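You operate a simulated robot arm through the tools that you are given. There is no shell and no other tool. Be economical: measure what you need, move in short steps, check, and stop when the job is done.

Carry out the task below with a simulated robot arm. There is one attempt and no reset: what you move stays moved.

TASK
On the top of the road side table, set the brown bowl inside the green one.
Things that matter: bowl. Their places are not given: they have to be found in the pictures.

It is judged by the outcome, as a careful person would: the job done as asked, and still so three seconds after it is handed in. It fails if anything else is knocked over, pushed out of place, dropped, spilled or broken.

THE ROBOT
A 6-joint arm with a two-finger parallel gripper, fixed in place. Base frame: the origin is at the foot of the arm, x ahead of it, y to its left, z up; the work surface is at about z = 0. Lengths are in mm, angles in degrees, forces in N, time in s.
With the tool pointing down near the work surface it reaches from about 140 to 580 mm from the base axis. Its first joint turns from -66.0 to 66.0 degrees. Payload 2.1 kg.
Tool frame: the origin (TCP) lies between the finger pads and is the grasp point; the fingertips stand 30 mm ahead of it; z points along the fingers, y is the line along which they close. The gripper opens to 94 mm. The fingers are 28 mm wide and 10 mm thick; the gripper's body (50 by 96 mm) begins 55 mm behind the TCP.
Orientation is that of the tool frame in the base frame, as [roll, pitch, yaw] about the fixed x, y, z axes, in that order (R = Rz(yaw) Ry(pitch) Rx(roll)). With the fingers straight down and closing along the base's y, the tool's x points along the base's -x, its y along +y and its z along -z.

THE INTERFACE
- The arm moves only by the tool drive_tool. Its argument "moves" is text: rows parted by semicolons, each of 7 numbers parted by spaces: the finger opening in mm, from 0 to 94, then the shift along the base's x, y, z in units of 150 mm (1.0 is 150 mm), then the turn, a rotation vector about the base's x, y, z in units of 45 degrees (1.0 is 45 degrees). In form: gripper x y z ax ay az; .... A call has 1 to 20 rows; each row is the pose to reach, as a shift and turn from the pose commanded when the call began. A call with a number of a shift or a turn outside -1 to 1 is refused whole. A row lasts 0.2 s, in which the tool goes at most 50 mm and 8.6 degrees; a call with a longer step from one row to the next is refused whole, and so is a gripper value outside its range. A pose out of reach is approached as far as the arm can. The call stops where the force on the tool passes 40 N (or 10 N more than at its start, if that is more) or the arm is blocked; 0.2 s more then pass. The fingers move at their own pace (about 72 mm/s each) and stop on an object; they squeeze with about 37 N. The grip force told is the motor's: it shows also when the fingers shut on nothing. Time passes only in rows, and 0.2 s behind the last, so rows that repeat a pose let the fingers close. It gives the time, the measured TCP pose, the force on the tool (base axes), the opening and the grip force at its end, in the units of the frame above (readings bear some noise).
- Cameras (640 x 400 px; columns grow to the right, rows downward): "scene" is fixed at [41, -358.5, 489.9]; the picture's right is [0.89, -0.46, 0.00], its down [-0.23, -0.44, -0.87] and it looks along [0.40, 0.77, -0.50] (base axes); focal length 337 px, centre (320, 200). "wrist" rides on the gripper at [-37, 0, -58] in the tool frame; the picture's right is [0.00, -1.00, 0.00], its down [0.97, 0.00, -0.24] and it looks along [0.24, 0.00, 0.97] (tool axes); focal length 218 px, centre (320, 200).
- snapshot(camera): a new picture of that camera. No time passes.
- locate(camera, pixels): for up to 12 pixels [column, row] of the newest picture of that camera ("zoom" is the newest enlarged one), the place [x, y, z] in the base frame of the surface seen there, good to about 2 mm. No time passes.
- zoom(camera, box): a new picture of the part [left, top, right, bottom] of that camera's present view, enlarged. No time passes.
- hand_in(): hands the job in; it is judged then, once.

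Work in short steps. Measure before you move; look again where a grasp or a placing could have gone wrong, and mend it. You have 60 turns and 22 pictures in all, the two below and enlarged ones among them. Open the gripper and draw the arm clear of the work before you hand the job in, unless the task says otherwise; then end with one line.

The tools are called after "Request:" by a JSON object that holds its "fn" and its "kwargs". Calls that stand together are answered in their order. drive_tool: Moves the arm, as the interface text tells. Its arguments: {"type":"object","properties":{"moves":{"type":"string"}},"required":["moves"]} The other tools are called the same way: snapshot (camera) takes a picture; locate (camera, pixels) gives the place of the surface under pixels of a picture; zoom (camera, box) takes an enlarged picture of a part of a camera's view; hand_in () hands the job in.

At the start:

```text
time: 0.0
tcp_pos: [216.8, 174.2, 313.0]
tcp_rot: [180.0, -0.1, -180.0]
force: [-0.1, 0.2, -0.2]
opening: 93.8
finger_force: 0.0
```

scene: 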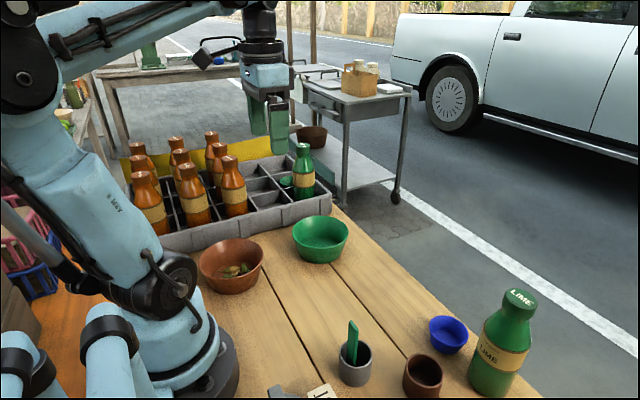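
wrist: 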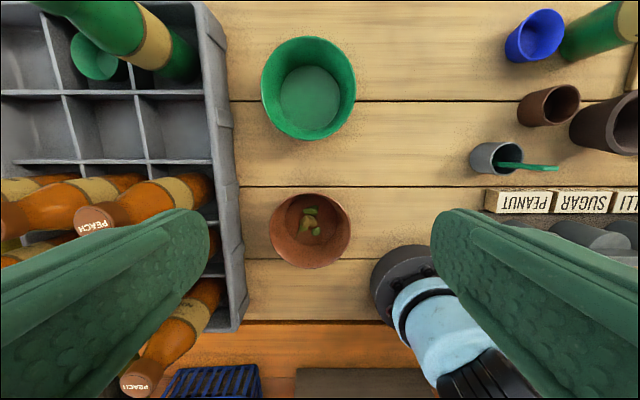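

The brown bowl (scene ~232,265) has some bits in it, and the green bowl is at ~(320,238). I'll measure their rims and floors.

Request:
{"fn": "zoom", "kwargs": {"camera": "scene", "box": [180, 190, 372, 310]}}

Request:
{"fn": "locate", "kwargs": {"camera": "wrist", "pixels": [[271, 230], [348, 230], [310, 195], [310, 266], [325, 240], [263, 88], [354, 88], [308, 38], [308, 138], [308, 95], [240, 230], [385, 230]]}}

```text
3.33 times, centred on (276, 250) of scene
```

zoom: 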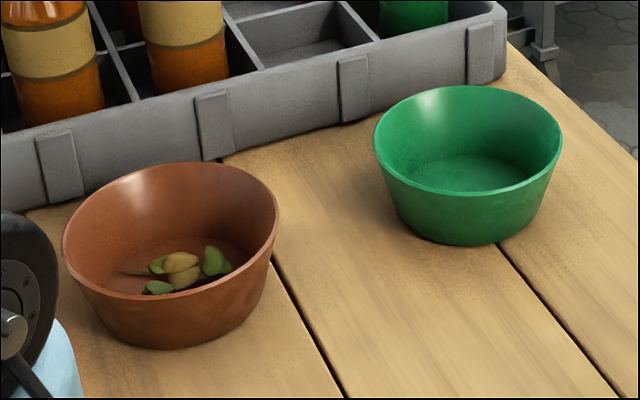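

```text
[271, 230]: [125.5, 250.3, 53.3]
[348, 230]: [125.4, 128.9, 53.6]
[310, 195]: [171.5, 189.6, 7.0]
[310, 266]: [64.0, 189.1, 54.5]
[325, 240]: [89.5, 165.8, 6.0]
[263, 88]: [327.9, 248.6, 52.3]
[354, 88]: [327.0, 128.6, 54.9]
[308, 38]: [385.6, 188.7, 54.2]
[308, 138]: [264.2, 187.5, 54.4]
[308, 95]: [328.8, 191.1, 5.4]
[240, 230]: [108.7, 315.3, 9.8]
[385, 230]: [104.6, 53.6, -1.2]
```

Both rims look about 120 mm across and 54 mm high. I need wall taper and thickness to know how they nest.

Request:
{"fn": "locate", "kwargs": {"camera": "zoom", "pixels": [[63, 235], [277, 212], [150, 299], [180, 163], [150, 346], [180, 255], [374, 140], [562, 140], [460, 194], [470, 86], [450, 243], [470, 170]]}}

Request:
{"fn": "zoom", "kwargs": {"camera": "wrist", "box": [230, 20, 390, 120]}}

Request:
{"fn": "zoom", "kwargs": {"camera": "wrist", "box": [230, 180, 390, 280]}}

```text
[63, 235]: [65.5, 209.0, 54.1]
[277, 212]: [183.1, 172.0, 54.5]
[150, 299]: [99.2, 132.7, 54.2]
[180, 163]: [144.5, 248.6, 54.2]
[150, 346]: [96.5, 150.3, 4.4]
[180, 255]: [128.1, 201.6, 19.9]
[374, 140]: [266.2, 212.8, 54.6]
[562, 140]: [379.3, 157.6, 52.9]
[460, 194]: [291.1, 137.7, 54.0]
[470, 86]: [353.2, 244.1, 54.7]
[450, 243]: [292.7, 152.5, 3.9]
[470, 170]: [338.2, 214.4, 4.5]
```

```text
4.00 times, centred on (310, 70) of wrist
```

zoom: 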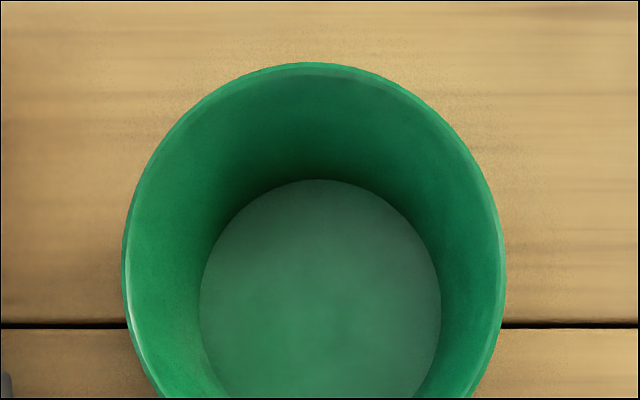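

```text
4.00 times, centred on (310, 230) of wrist
```

zoom: 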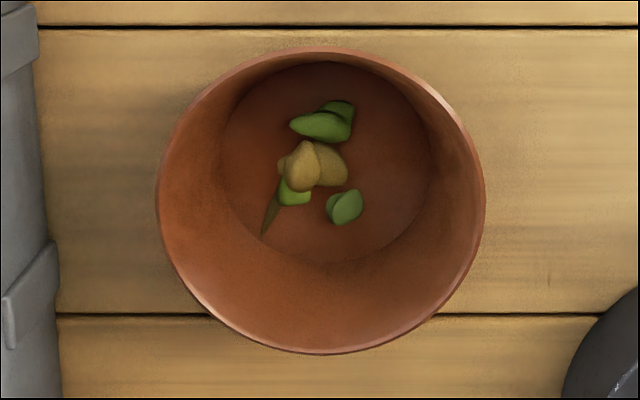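

Request:
{"fn": "locate", "kwargs": {"camera": "zoom", "pixels": [[159, 190], [482, 190], [322, 50], [322, 351], [322, 68], [322, 258], [220, 160], [428, 160], [322, 340], [322, 300], [320, 165], [300, 160]]}}

```text
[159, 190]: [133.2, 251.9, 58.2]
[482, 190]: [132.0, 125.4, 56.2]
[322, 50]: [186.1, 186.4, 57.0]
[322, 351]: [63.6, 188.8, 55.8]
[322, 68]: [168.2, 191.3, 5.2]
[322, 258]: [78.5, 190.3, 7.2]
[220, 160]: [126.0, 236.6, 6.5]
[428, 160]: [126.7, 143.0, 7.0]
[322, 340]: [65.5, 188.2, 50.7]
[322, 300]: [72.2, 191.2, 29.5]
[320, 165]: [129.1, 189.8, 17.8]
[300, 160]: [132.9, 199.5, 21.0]
```

Brown: centre ≈(124.5,189), rim z≈55, radius ≈61, wall slope ≈16.5°. Green: centre ≈(325,189), about the same size. I'll grip the brown rim shallowly on its +x side, with the fingers along the wall. First I yaw +90° at height.

Request:
{"fn": "drive_tool", "kwargs": {"moves": "94 0 0.02 0 0 0 0.167; 94 0 0.04 0 0 0 0.333; 94 0 0.06 0 0 0 0.5; 94 0 0.08 0 0 0 0.667; 94 0 0.1 0 0 0 0.833; 94 0 0.1 0 0 0 1"}}

Request:
{"fn": "drive_tool", "kwargs": {"moves": "94 0 0 0 0 0 0.167; 94 0 0 0 0 0 0.333; 94 0 0 0 0 0 0.5; 94 0 0 0 0 0 0.667; 94 0 0 0 0 0 0.833; 94 0 0 0 0 0 1"}}

Request:
{"fn": "drive_tool", "kwargs": {"moves": "60 0 0 -0.2 0 0.183 0; 60 0 0 -0.4 0 0.367 0; 40 0 0 -0.6 0 0.367 0; 40 0 0 -0.8 0 0.367 0; 40 0 0 -0.8 0 0.367 0"}}

```text
time: 1.4
tcp_pos: [218.2, 190.0, 311.8]
tcp_rot: [180.0, 0.0, -134.8]
force: [0.3, 0.6, 0.8]
opening: 94.1
finger_force: 0.0
```

```text
time: 2.8
tcp_pos: [216.2, 189.4, 312.9]
tcp_rot: [-180.0, 0.0, -89.9]
force: [-0.5, 0.0, -0.5]
opening: 93.9
finger_force: 0.0
```

```text
time: 4.0
tcp_pos: [217.1, 187.1, 195.1]
tcp_rot: [163.4, -0.1, -90.0]
force: [1.2, 1.0, 0.5]
opening: 39.9
finger_force: 0.0
```

Tilt is correct. I move to a pre-grasp point about 50 mm above the grasp, on the wall's line, and look.

Request:
{"fn": "drive_tool", "kwargs": {"moves": "40 -0.045 0 -0.24 0 0 0; 40 -0.09 0 -0.487 0 0 0; 40 -0.09 0 -0.487 0 0 0"}}

Request:
{"fn": "snapshot", "kwargs": {"camera": "wrist"}}

Request:
{"fn": "zoom", "kwargs": {"camera": "scene", "box": [160, 160, 400, 310]}}

```text
time: 4.8
tcp_pos: [206.0, 190.0, 120.8]
tcp_rot: [163.4, 0.0, -90.0]
force: [0.0, 0.8, -0.3]
opening: 39.9
finger_force: 0.1
```

```text
16 pictures are left
```

wrist: 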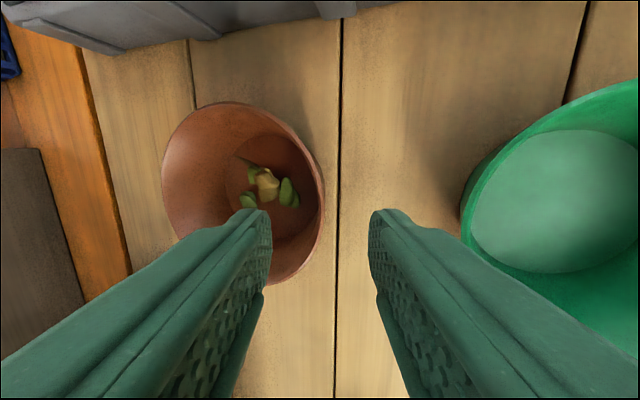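

```text
2.67 times, centred on (280, 235) of scene
```

zoom: 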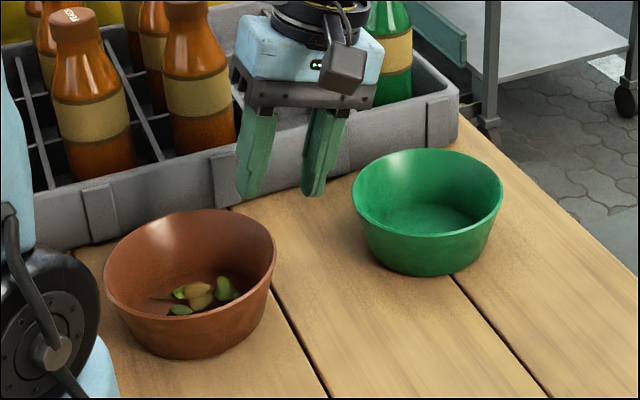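

Request:
{"fn": "locate", "kwargs": {"camera": "wrist", "pixels": [[320, 185], [324, 200], [323, 215], [318, 240], [318, 195], [300, 265], [280, 140], [163, 170], [290, 160], [475, 190], [463, 205]]}}

```text
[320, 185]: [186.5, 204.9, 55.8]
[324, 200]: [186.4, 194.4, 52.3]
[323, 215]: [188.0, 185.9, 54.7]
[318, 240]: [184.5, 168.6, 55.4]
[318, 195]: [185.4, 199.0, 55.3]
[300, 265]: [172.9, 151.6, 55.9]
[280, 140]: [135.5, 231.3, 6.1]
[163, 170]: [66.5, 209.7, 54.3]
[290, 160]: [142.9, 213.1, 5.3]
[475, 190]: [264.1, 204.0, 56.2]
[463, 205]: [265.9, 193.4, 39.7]
```

Rim outer edge is x≈187. I descend along the wall line to about 14 mm overlap, then close.

Request:
{"fn": "drive_tool", "kwargs": {"moves": "40 -0.03 0 -0.111 0 0 0; 40 -0.06 0 -0.222 0 0 0; 40 -0.09 0 -0.333 0 0 0; 40 -0.09 0 -0.333 0 0 0"}}

Request:
{"fn": "zoom", "kwargs": {"camera": "scene", "box": [180, 160, 340, 310]}}

Request:
{"fn": "snapshot", "kwargs": {"camera": "wrist"}}

```text
time: 5.8
tcp_pos: [187.3, 188.2, 70.1]
tcp_rot: [163.5, 0.0, -89.9]
force: [-0.8, 0.7, 0.9]
opening: 40.1
finger_force: 0.2
```

```text
2.67 times, centred on (260, 235) of scene
```

zoom: 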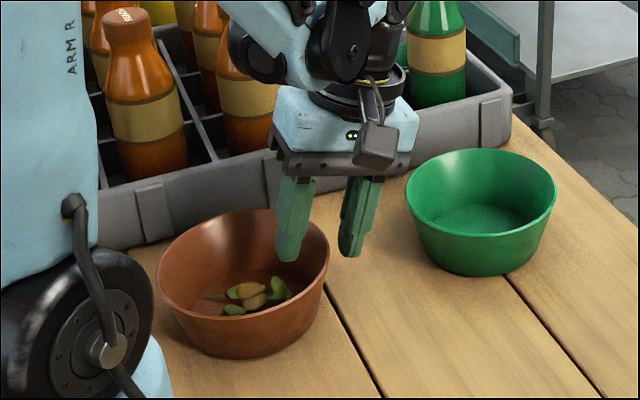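

```text
13 pictures are left
```

wrist: 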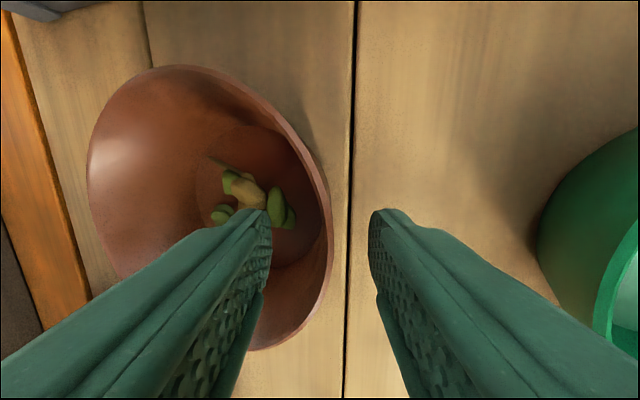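

The rim (col ≈330) sits between the fingertips (272–370), nearly centred. I close.

Request:
{"fn": "drive_tool", "kwargs": {"moves": "20 0 0 0 0 0 0; 8 0 0 0 0 0 0; 0 0 0 0 0 0 0; 0 0 0 0 0 0 0; 0 0 0 0 0 0 0"}}

Request:
{"fn": "snapshot", "kwargs": {"camera": "wrist"}}

```text
time: 7.0
tcp_pos: [188.4, 187.4, 68.5]
tcp_rot: [163.5, 0.0, -90.0]
force: [0.0, -0.6, 0.5]
opening: 3.3
finger_force: 36.7
```

```text
12 pictures are left
```

wrist: 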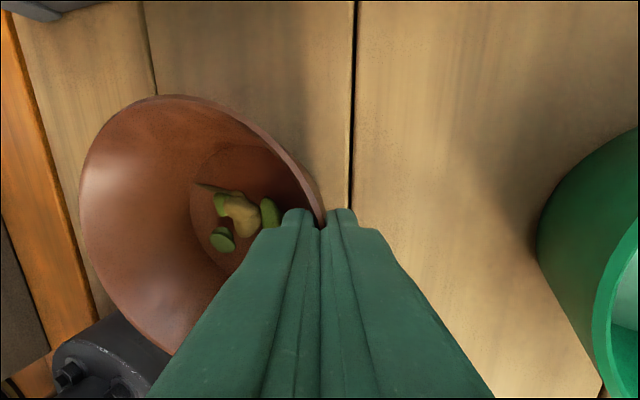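

Grip holds on a 3.3 mm wall, but the bowl looks shifted a bit in the view. I check its rim and level.

Request:
{"fn": "locate", "kwargs": {"camera": "wrist", "pixels": [[150, 97], [82, 190], [130, 320], [250, 135], [310, 185], [235, 215], [210, 250]]}}

Request:
{"fn": "zoom", "kwargs": {"camera": "scene", "box": [180, 190, 340, 310]}}

```text
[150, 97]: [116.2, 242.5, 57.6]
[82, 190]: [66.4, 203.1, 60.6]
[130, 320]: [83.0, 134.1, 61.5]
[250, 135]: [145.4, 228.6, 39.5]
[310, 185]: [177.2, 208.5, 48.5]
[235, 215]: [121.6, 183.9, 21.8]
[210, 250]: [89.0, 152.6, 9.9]
```

```text
3.33 times, centred on (260, 250) of scene
```

zoom: 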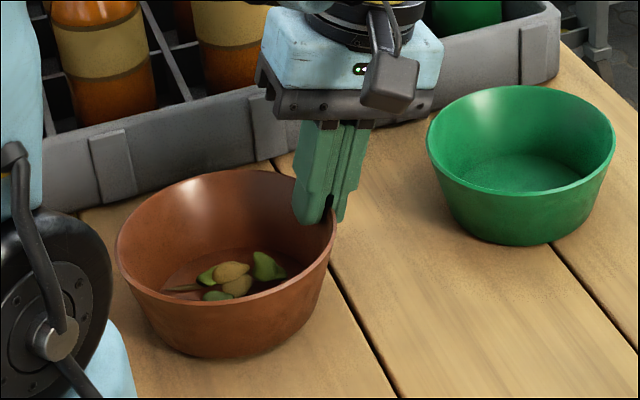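

The bowl shifted by only a few mm and has about a 3° tilt. I lift gently.

Request:
{"fn": "drive_tool", "kwargs": {"moves": "0 0 0 0.05 0 0 0; 0 0 0 0.12 0 0 0; 0 0 0 0.22 0 0 0; 0 0 0 0.34 0 0 0; 0 0 0 0.46 0 0 0; 0 0 0 0.54 0 0 0; 0 0 0 0.54 0 0 0; 0 0 0 0.54 0 0 0"}}

Request:
{"fn": "snapshot", "kwargs": {"camera": "wrist"}}

Request:
{"fn": "zoom", "kwargs": {"camera": "scene", "box": [180, 130, 372, 274]}}

```text
time: 8.8
tcp_pos: [191.1, 189.6, 152.1]
tcp_rot: [163.5, -0.1, -90.0]
force: [0.2, 0.3, -1.8]
opening: 3.2
finger_force: 37.2
```

```text
10 pictures are left
```

wrist: 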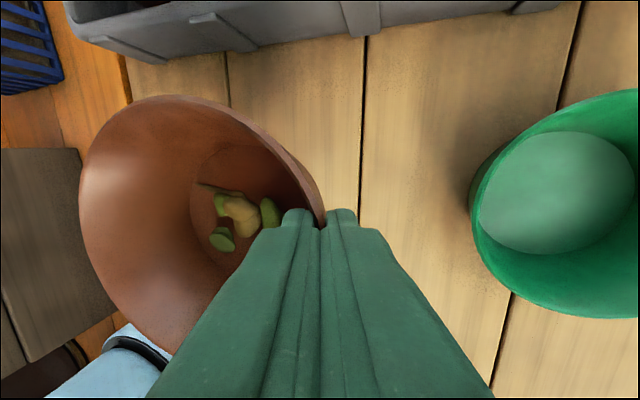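

```text
2.78 times, centred on (276, 202) of scene
```

zoom: 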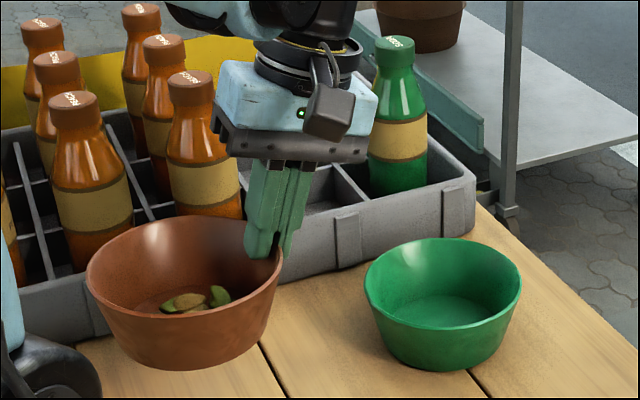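

Held firmly with nothing lost. I measure the held rim's plane and the green rim.

Request:
{"fn": "locate", "kwargs": {"camera": "zoom", "pixels": [[88, 272], [130, 308], [180, 314], [230, 300], [280, 256], [130, 228], [175, 217], [220, 219], [366, 285], [520, 282], [435, 328], [445, 239]]}}

Request:
{"fn": "locate", "kwargs": {"camera": "wrist", "pixels": [[175, 97], [90, 160], [83, 230], [120, 310], [165, 345], [260, 135], [300, 172], [318, 200], [215, 108], [473, 210], [540, 110], [540, 301]]}}

```text
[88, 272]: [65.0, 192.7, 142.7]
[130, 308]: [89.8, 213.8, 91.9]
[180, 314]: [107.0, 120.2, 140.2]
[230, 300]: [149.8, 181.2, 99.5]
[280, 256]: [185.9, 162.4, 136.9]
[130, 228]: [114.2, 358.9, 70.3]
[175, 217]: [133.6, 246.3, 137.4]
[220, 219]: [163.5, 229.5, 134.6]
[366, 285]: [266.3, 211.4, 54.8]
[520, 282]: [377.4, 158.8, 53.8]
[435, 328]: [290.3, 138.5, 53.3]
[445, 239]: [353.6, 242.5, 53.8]
```

```text
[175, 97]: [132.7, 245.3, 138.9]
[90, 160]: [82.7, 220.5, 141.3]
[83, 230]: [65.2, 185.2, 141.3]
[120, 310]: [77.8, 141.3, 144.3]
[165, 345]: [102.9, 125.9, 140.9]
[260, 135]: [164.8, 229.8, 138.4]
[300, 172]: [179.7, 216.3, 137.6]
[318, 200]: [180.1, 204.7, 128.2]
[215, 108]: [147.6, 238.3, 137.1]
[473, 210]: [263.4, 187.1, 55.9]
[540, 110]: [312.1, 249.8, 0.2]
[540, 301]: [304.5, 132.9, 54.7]
```

The held rim is tipped about 2.6° (its −x side high), with centre ≈(126.5,180.5). Green centre is ≈(324,188.5). I level it and carry it above the green bowl in two moves.

Request:
{"fn": "drive_tool", "kwargs": {"moves": "0 0.1 0.01 0 0 -0.02 0; 0 0.25 0.02 0 0 -0.04 0; 0 0.42 0.03 0 0 -0.058 0; 0 0.58 0.04 0 0 -0.058 0; 0 0.7 0.053 0 0 -0.058 0; 0 0.78 0.053 0 0 -0.058 0; 0 0.8 0.053 0 0 -0.058 0"}}

Request:
{"fn": "drive_tool", "kwargs": {"moves": "0 0.08 0 0 0 0 0; 0 0.2 0 0 0 0 0; 0 0.34 0 0 0 0 0; 0 0.44 0 0 0 0 0; 0 0.5 0 0 0 0 0; 0 0.513 0 0 0 0 0; 0 0.513 0 0 0 0 0; 0 0.513 0 0 0 0 0"}}

Request:
{"fn": "zoom", "kwargs": {"camera": "scene", "box": [230, 130, 422, 274]}}

Request:
{"fn": "snapshot", "kwargs": {"camera": "wrist"}}

```text
time: 10.4
tcp_pos: [311.6, 196.4, 150.9]
tcp_rot: [166.1, 0.0, -90.0]
force: [-0.2, 0.6, -1.8]
opening: 3.6
finger_force: 37.0
```

```text
time: 12.2
tcp_pos: [386.2, 196.1, 150.2]
tcp_rot: [166.0, 0.0, -90.0]
force: [0.7, 0.1, -1.7]
opening: 3.4
finger_force: 36.7
```

```text
2.78 times, centred on (326, 202) of scene
```

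zoom: 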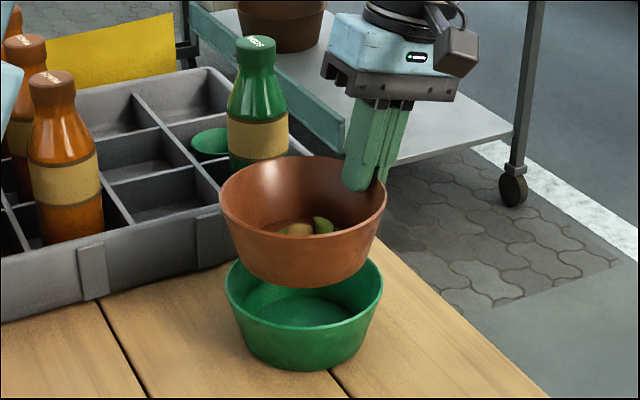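

```text
7 pictures are left
```

wrist: 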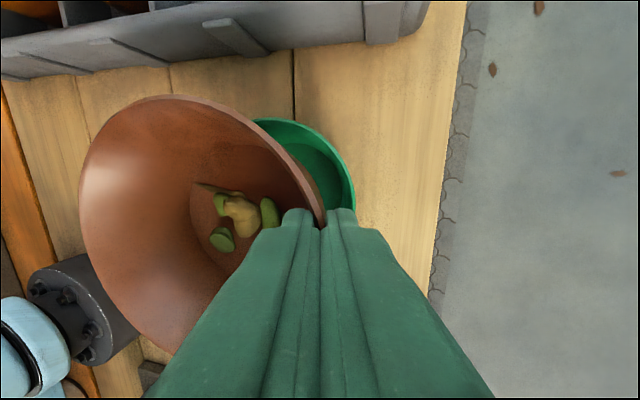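

Request:
{"fn": "locate", "kwargs": {"camera": "zoom", "pixels": [[221, 205], [240, 227], [265, 239], [300, 243], [340, 236], [370, 218], [384, 200], [265, 159], [305, 156], [228, 290], [300, 327], [381, 285]]}}

Request:
{"fn": "locate", "kwargs": {"camera": "wrist", "pixels": [[175, 97], [90, 160], [82, 200], [83, 230], [120, 310], [165, 347], [260, 135], [300, 173], [215, 108], [353, 180], [335, 146], [300, 125]]}}

```text
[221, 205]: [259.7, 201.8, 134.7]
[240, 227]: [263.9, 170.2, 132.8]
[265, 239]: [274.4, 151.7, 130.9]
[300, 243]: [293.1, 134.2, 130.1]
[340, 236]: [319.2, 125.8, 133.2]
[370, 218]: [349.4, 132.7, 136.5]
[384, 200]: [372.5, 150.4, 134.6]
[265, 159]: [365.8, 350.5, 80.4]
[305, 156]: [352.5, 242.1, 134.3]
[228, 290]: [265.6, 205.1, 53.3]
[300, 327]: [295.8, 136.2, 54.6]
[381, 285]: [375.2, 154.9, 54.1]
```

```text
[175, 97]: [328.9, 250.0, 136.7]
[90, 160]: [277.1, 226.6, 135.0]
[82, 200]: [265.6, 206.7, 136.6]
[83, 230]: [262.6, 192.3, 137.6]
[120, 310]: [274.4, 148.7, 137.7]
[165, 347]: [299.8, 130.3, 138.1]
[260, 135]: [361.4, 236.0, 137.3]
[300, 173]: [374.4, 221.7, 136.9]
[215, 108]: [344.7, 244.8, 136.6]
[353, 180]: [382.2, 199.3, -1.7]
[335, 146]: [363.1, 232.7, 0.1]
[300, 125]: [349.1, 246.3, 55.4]
```

Level and within about 2 mm. I nudge (+1.5,+2) and lower 58 mm, leaving the fingertips still above the green rim.

Request:
{"fn": "drive_tool", "kwargs": {"moves": "0 0.01 0.013 -0.04 0 0 0; 0 0.01 0.013 -0.1 0 0 0; 0 0.01 0.013 -0.17 0 0 0; 0 0.01 0.013 -0.24 0 0 0; 0 0.01 0.013 -0.3 0 0 0; 0 0.01 0.013 -0.35 0 0 0; 0 0.01 0.013 -0.387 0 0 0; 0 0.01 0.013 -0.387 0 0 0"}}

Request:
{"fn": "zoom", "kwargs": {"camera": "scene", "box": [260, 170, 388, 266]}}

```text
time: 14.0
tcp_pos: [386.9, 198.3, 92.5]
tcp_rot: [165.9, 0.0, -90.0]
force: [-6.2, -1.5, 31.8]
opening: 3.4
finger_force: 36.8
```

```text
4.17 times, centred on (324, 218) of scene
```

zoom: 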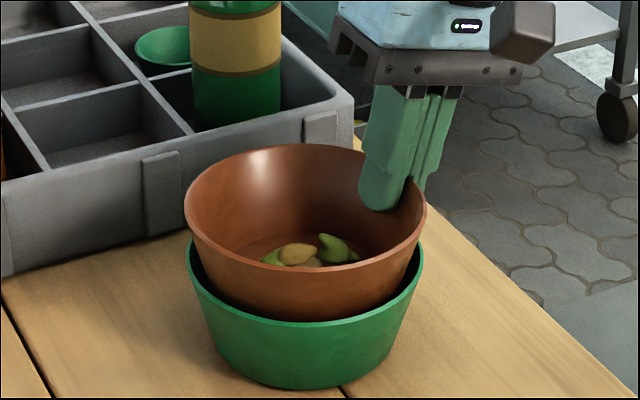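

There's already 32 N of contact, with the brown rim about 23 mm above the green one. It's either a small misalignment or the outer fingertip touching the green rim. I measure.

Request:
{"fn": "locate", "kwargs": {"camera": "zoom", "pixels": [[186, 195], [205, 236], [240, 261], [310, 274], [380, 257], [424, 215], [260, 150], [320, 145], [190, 255], [240, 312], [320, 325], [421, 260]]}}

Request:
{"fn": "snapshot", "kwargs": {"camera": "wrist"}}

```text
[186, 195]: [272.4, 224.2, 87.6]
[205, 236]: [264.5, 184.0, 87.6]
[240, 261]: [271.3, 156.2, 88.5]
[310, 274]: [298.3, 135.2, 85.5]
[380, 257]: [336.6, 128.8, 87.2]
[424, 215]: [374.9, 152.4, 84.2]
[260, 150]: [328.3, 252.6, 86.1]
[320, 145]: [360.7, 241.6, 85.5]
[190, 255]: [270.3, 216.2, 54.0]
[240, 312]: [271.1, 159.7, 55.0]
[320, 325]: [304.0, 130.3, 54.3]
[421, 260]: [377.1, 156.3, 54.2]
```

```text
5 pictures are left
```

wrist: 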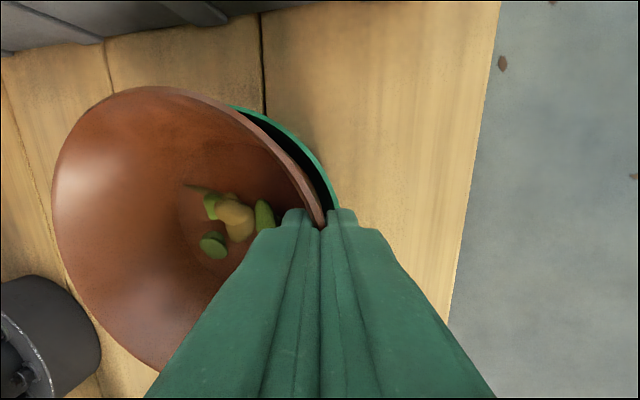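

The bowls are concentric and level. The brown bowl was stopped at about 32 mm above full depth and slid up in the grip. I ease the load 3 mm, open slightly so it can settle by itself, and look.

Request:
{"fn": "drive_tool", "kwargs": {"moves": "0 0 0 0.01 0 0 0; 0 0 0 0.02 0 0 0; 8 0 0 0.02 0 0 0; 14 0 0 0.02 0 0 0; 14 0 0 0.02 0 0 0; 14 0 0 0.02 0 0 0"}}

Request:
{"fn": "zoom", "kwargs": {"camera": "scene", "box": [260, 170, 388, 266]}}

```text
time: 15.4
tcp_pos: [389.4, 198.8, 96.4]
tcp_rot: [166.0, 0.1, -90.0]
force: [0.3, -1.0, -0.3]
opening: 14.2
finger_force: 0.1
```

```text
4.17 times, centred on (324, 218) of scene
```

zoom: 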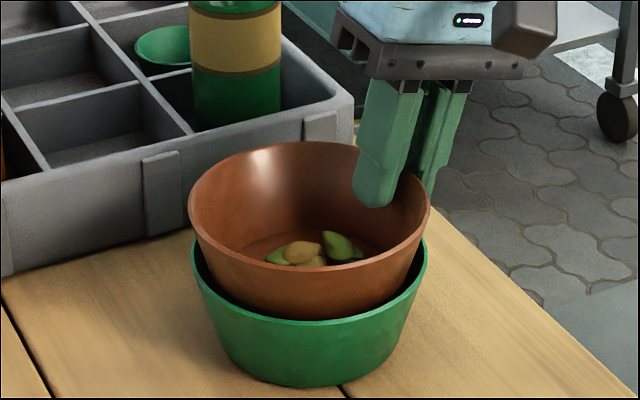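

Request:
{"fn": "locate", "kwargs": {"camera": "zoom", "pixels": [[191, 197], [208, 235], [245, 262], [310, 272], [380, 256], [427, 215], [260, 147], [320, 143], [194, 255], [240, 312], [320, 324], [425, 258]]}}

```text
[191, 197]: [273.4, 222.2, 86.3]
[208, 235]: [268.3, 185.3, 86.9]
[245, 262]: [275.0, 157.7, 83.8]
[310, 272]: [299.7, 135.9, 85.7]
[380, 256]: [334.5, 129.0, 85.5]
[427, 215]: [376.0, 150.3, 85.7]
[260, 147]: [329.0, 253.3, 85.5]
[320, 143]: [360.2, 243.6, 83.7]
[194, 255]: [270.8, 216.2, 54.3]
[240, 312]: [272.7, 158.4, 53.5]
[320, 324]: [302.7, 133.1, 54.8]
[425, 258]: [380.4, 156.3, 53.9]
```

It rests level (rim z≈85, bottom about 24 mm below the green rim), concentric and unsupported by the fingers; contents are in place. I withdraw along the finger axis.

Request:
{"fn": "drive_tool", "kwargs": {"moves": "14 0.012 0 0.05 0 0 0; 14 0.036 0 0.15 0 0 0; 14 0.075 0 0.3 0 0 0; 14 0.12 0 0.5 0 0 0; 14 0.17 0 0.7 0 0 0; 14 0.22 0 0.9 0 0 0; 14 0.22 0 0.9 0 0 0; 14 0.22 0 0.9 0 0 0"}}

Request:
{"fn": "drive_tool", "kwargs": {"moves": "40 0 -0.2 0.1 0 0 0; 60 0 -0.4 0.2 0 0 0; 80 0 -0.6 0.2 0 0 0; 80 0 -0.8 0.2 0 0 0; 80 0 -0.8 0.2 0 0 0"}}

Request:
{"fn": "snapshot", "kwargs": {"camera": "scene"}}

```text
time: 17.2
tcp_pos: [422.3, 200.0, 230.2]
tcp_rot: [166.1, 0.0, -90.0]
force: [0.2, 0.3, 0.2]
opening: 14.0
finger_force: 0.1
```

```text
time: 18.4
tcp_pos: [420.5, 79.3, 260.7]
tcp_rot: [166.1, 0.0, -90.0]
force: [0.0, -0.4, -0.3]
opening: 79.9
finger_force: 0.1
```

```text
3 pictures are left
```

scene: 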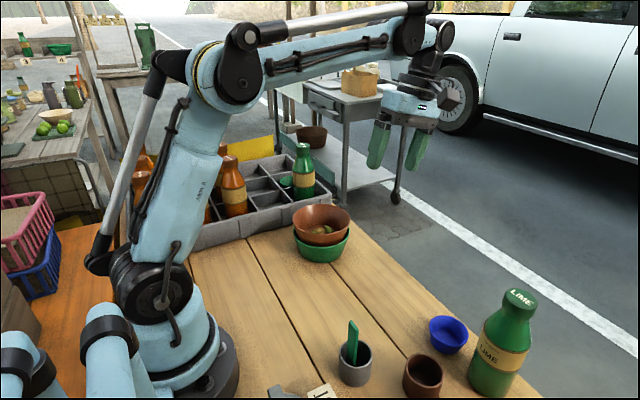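

The brown bowl sits stably in the green one, the arm is clear, and nothing else has moved. I hand it in.

Request:
{"fn": "hand_in", "kwargs": {}}

```text
The job is handed in.
```

The brown bowl is inside the green one, level and with its contents still in it, though it stopped about 30 mm short of full depth; nothing else was moved, and the job is handed in.
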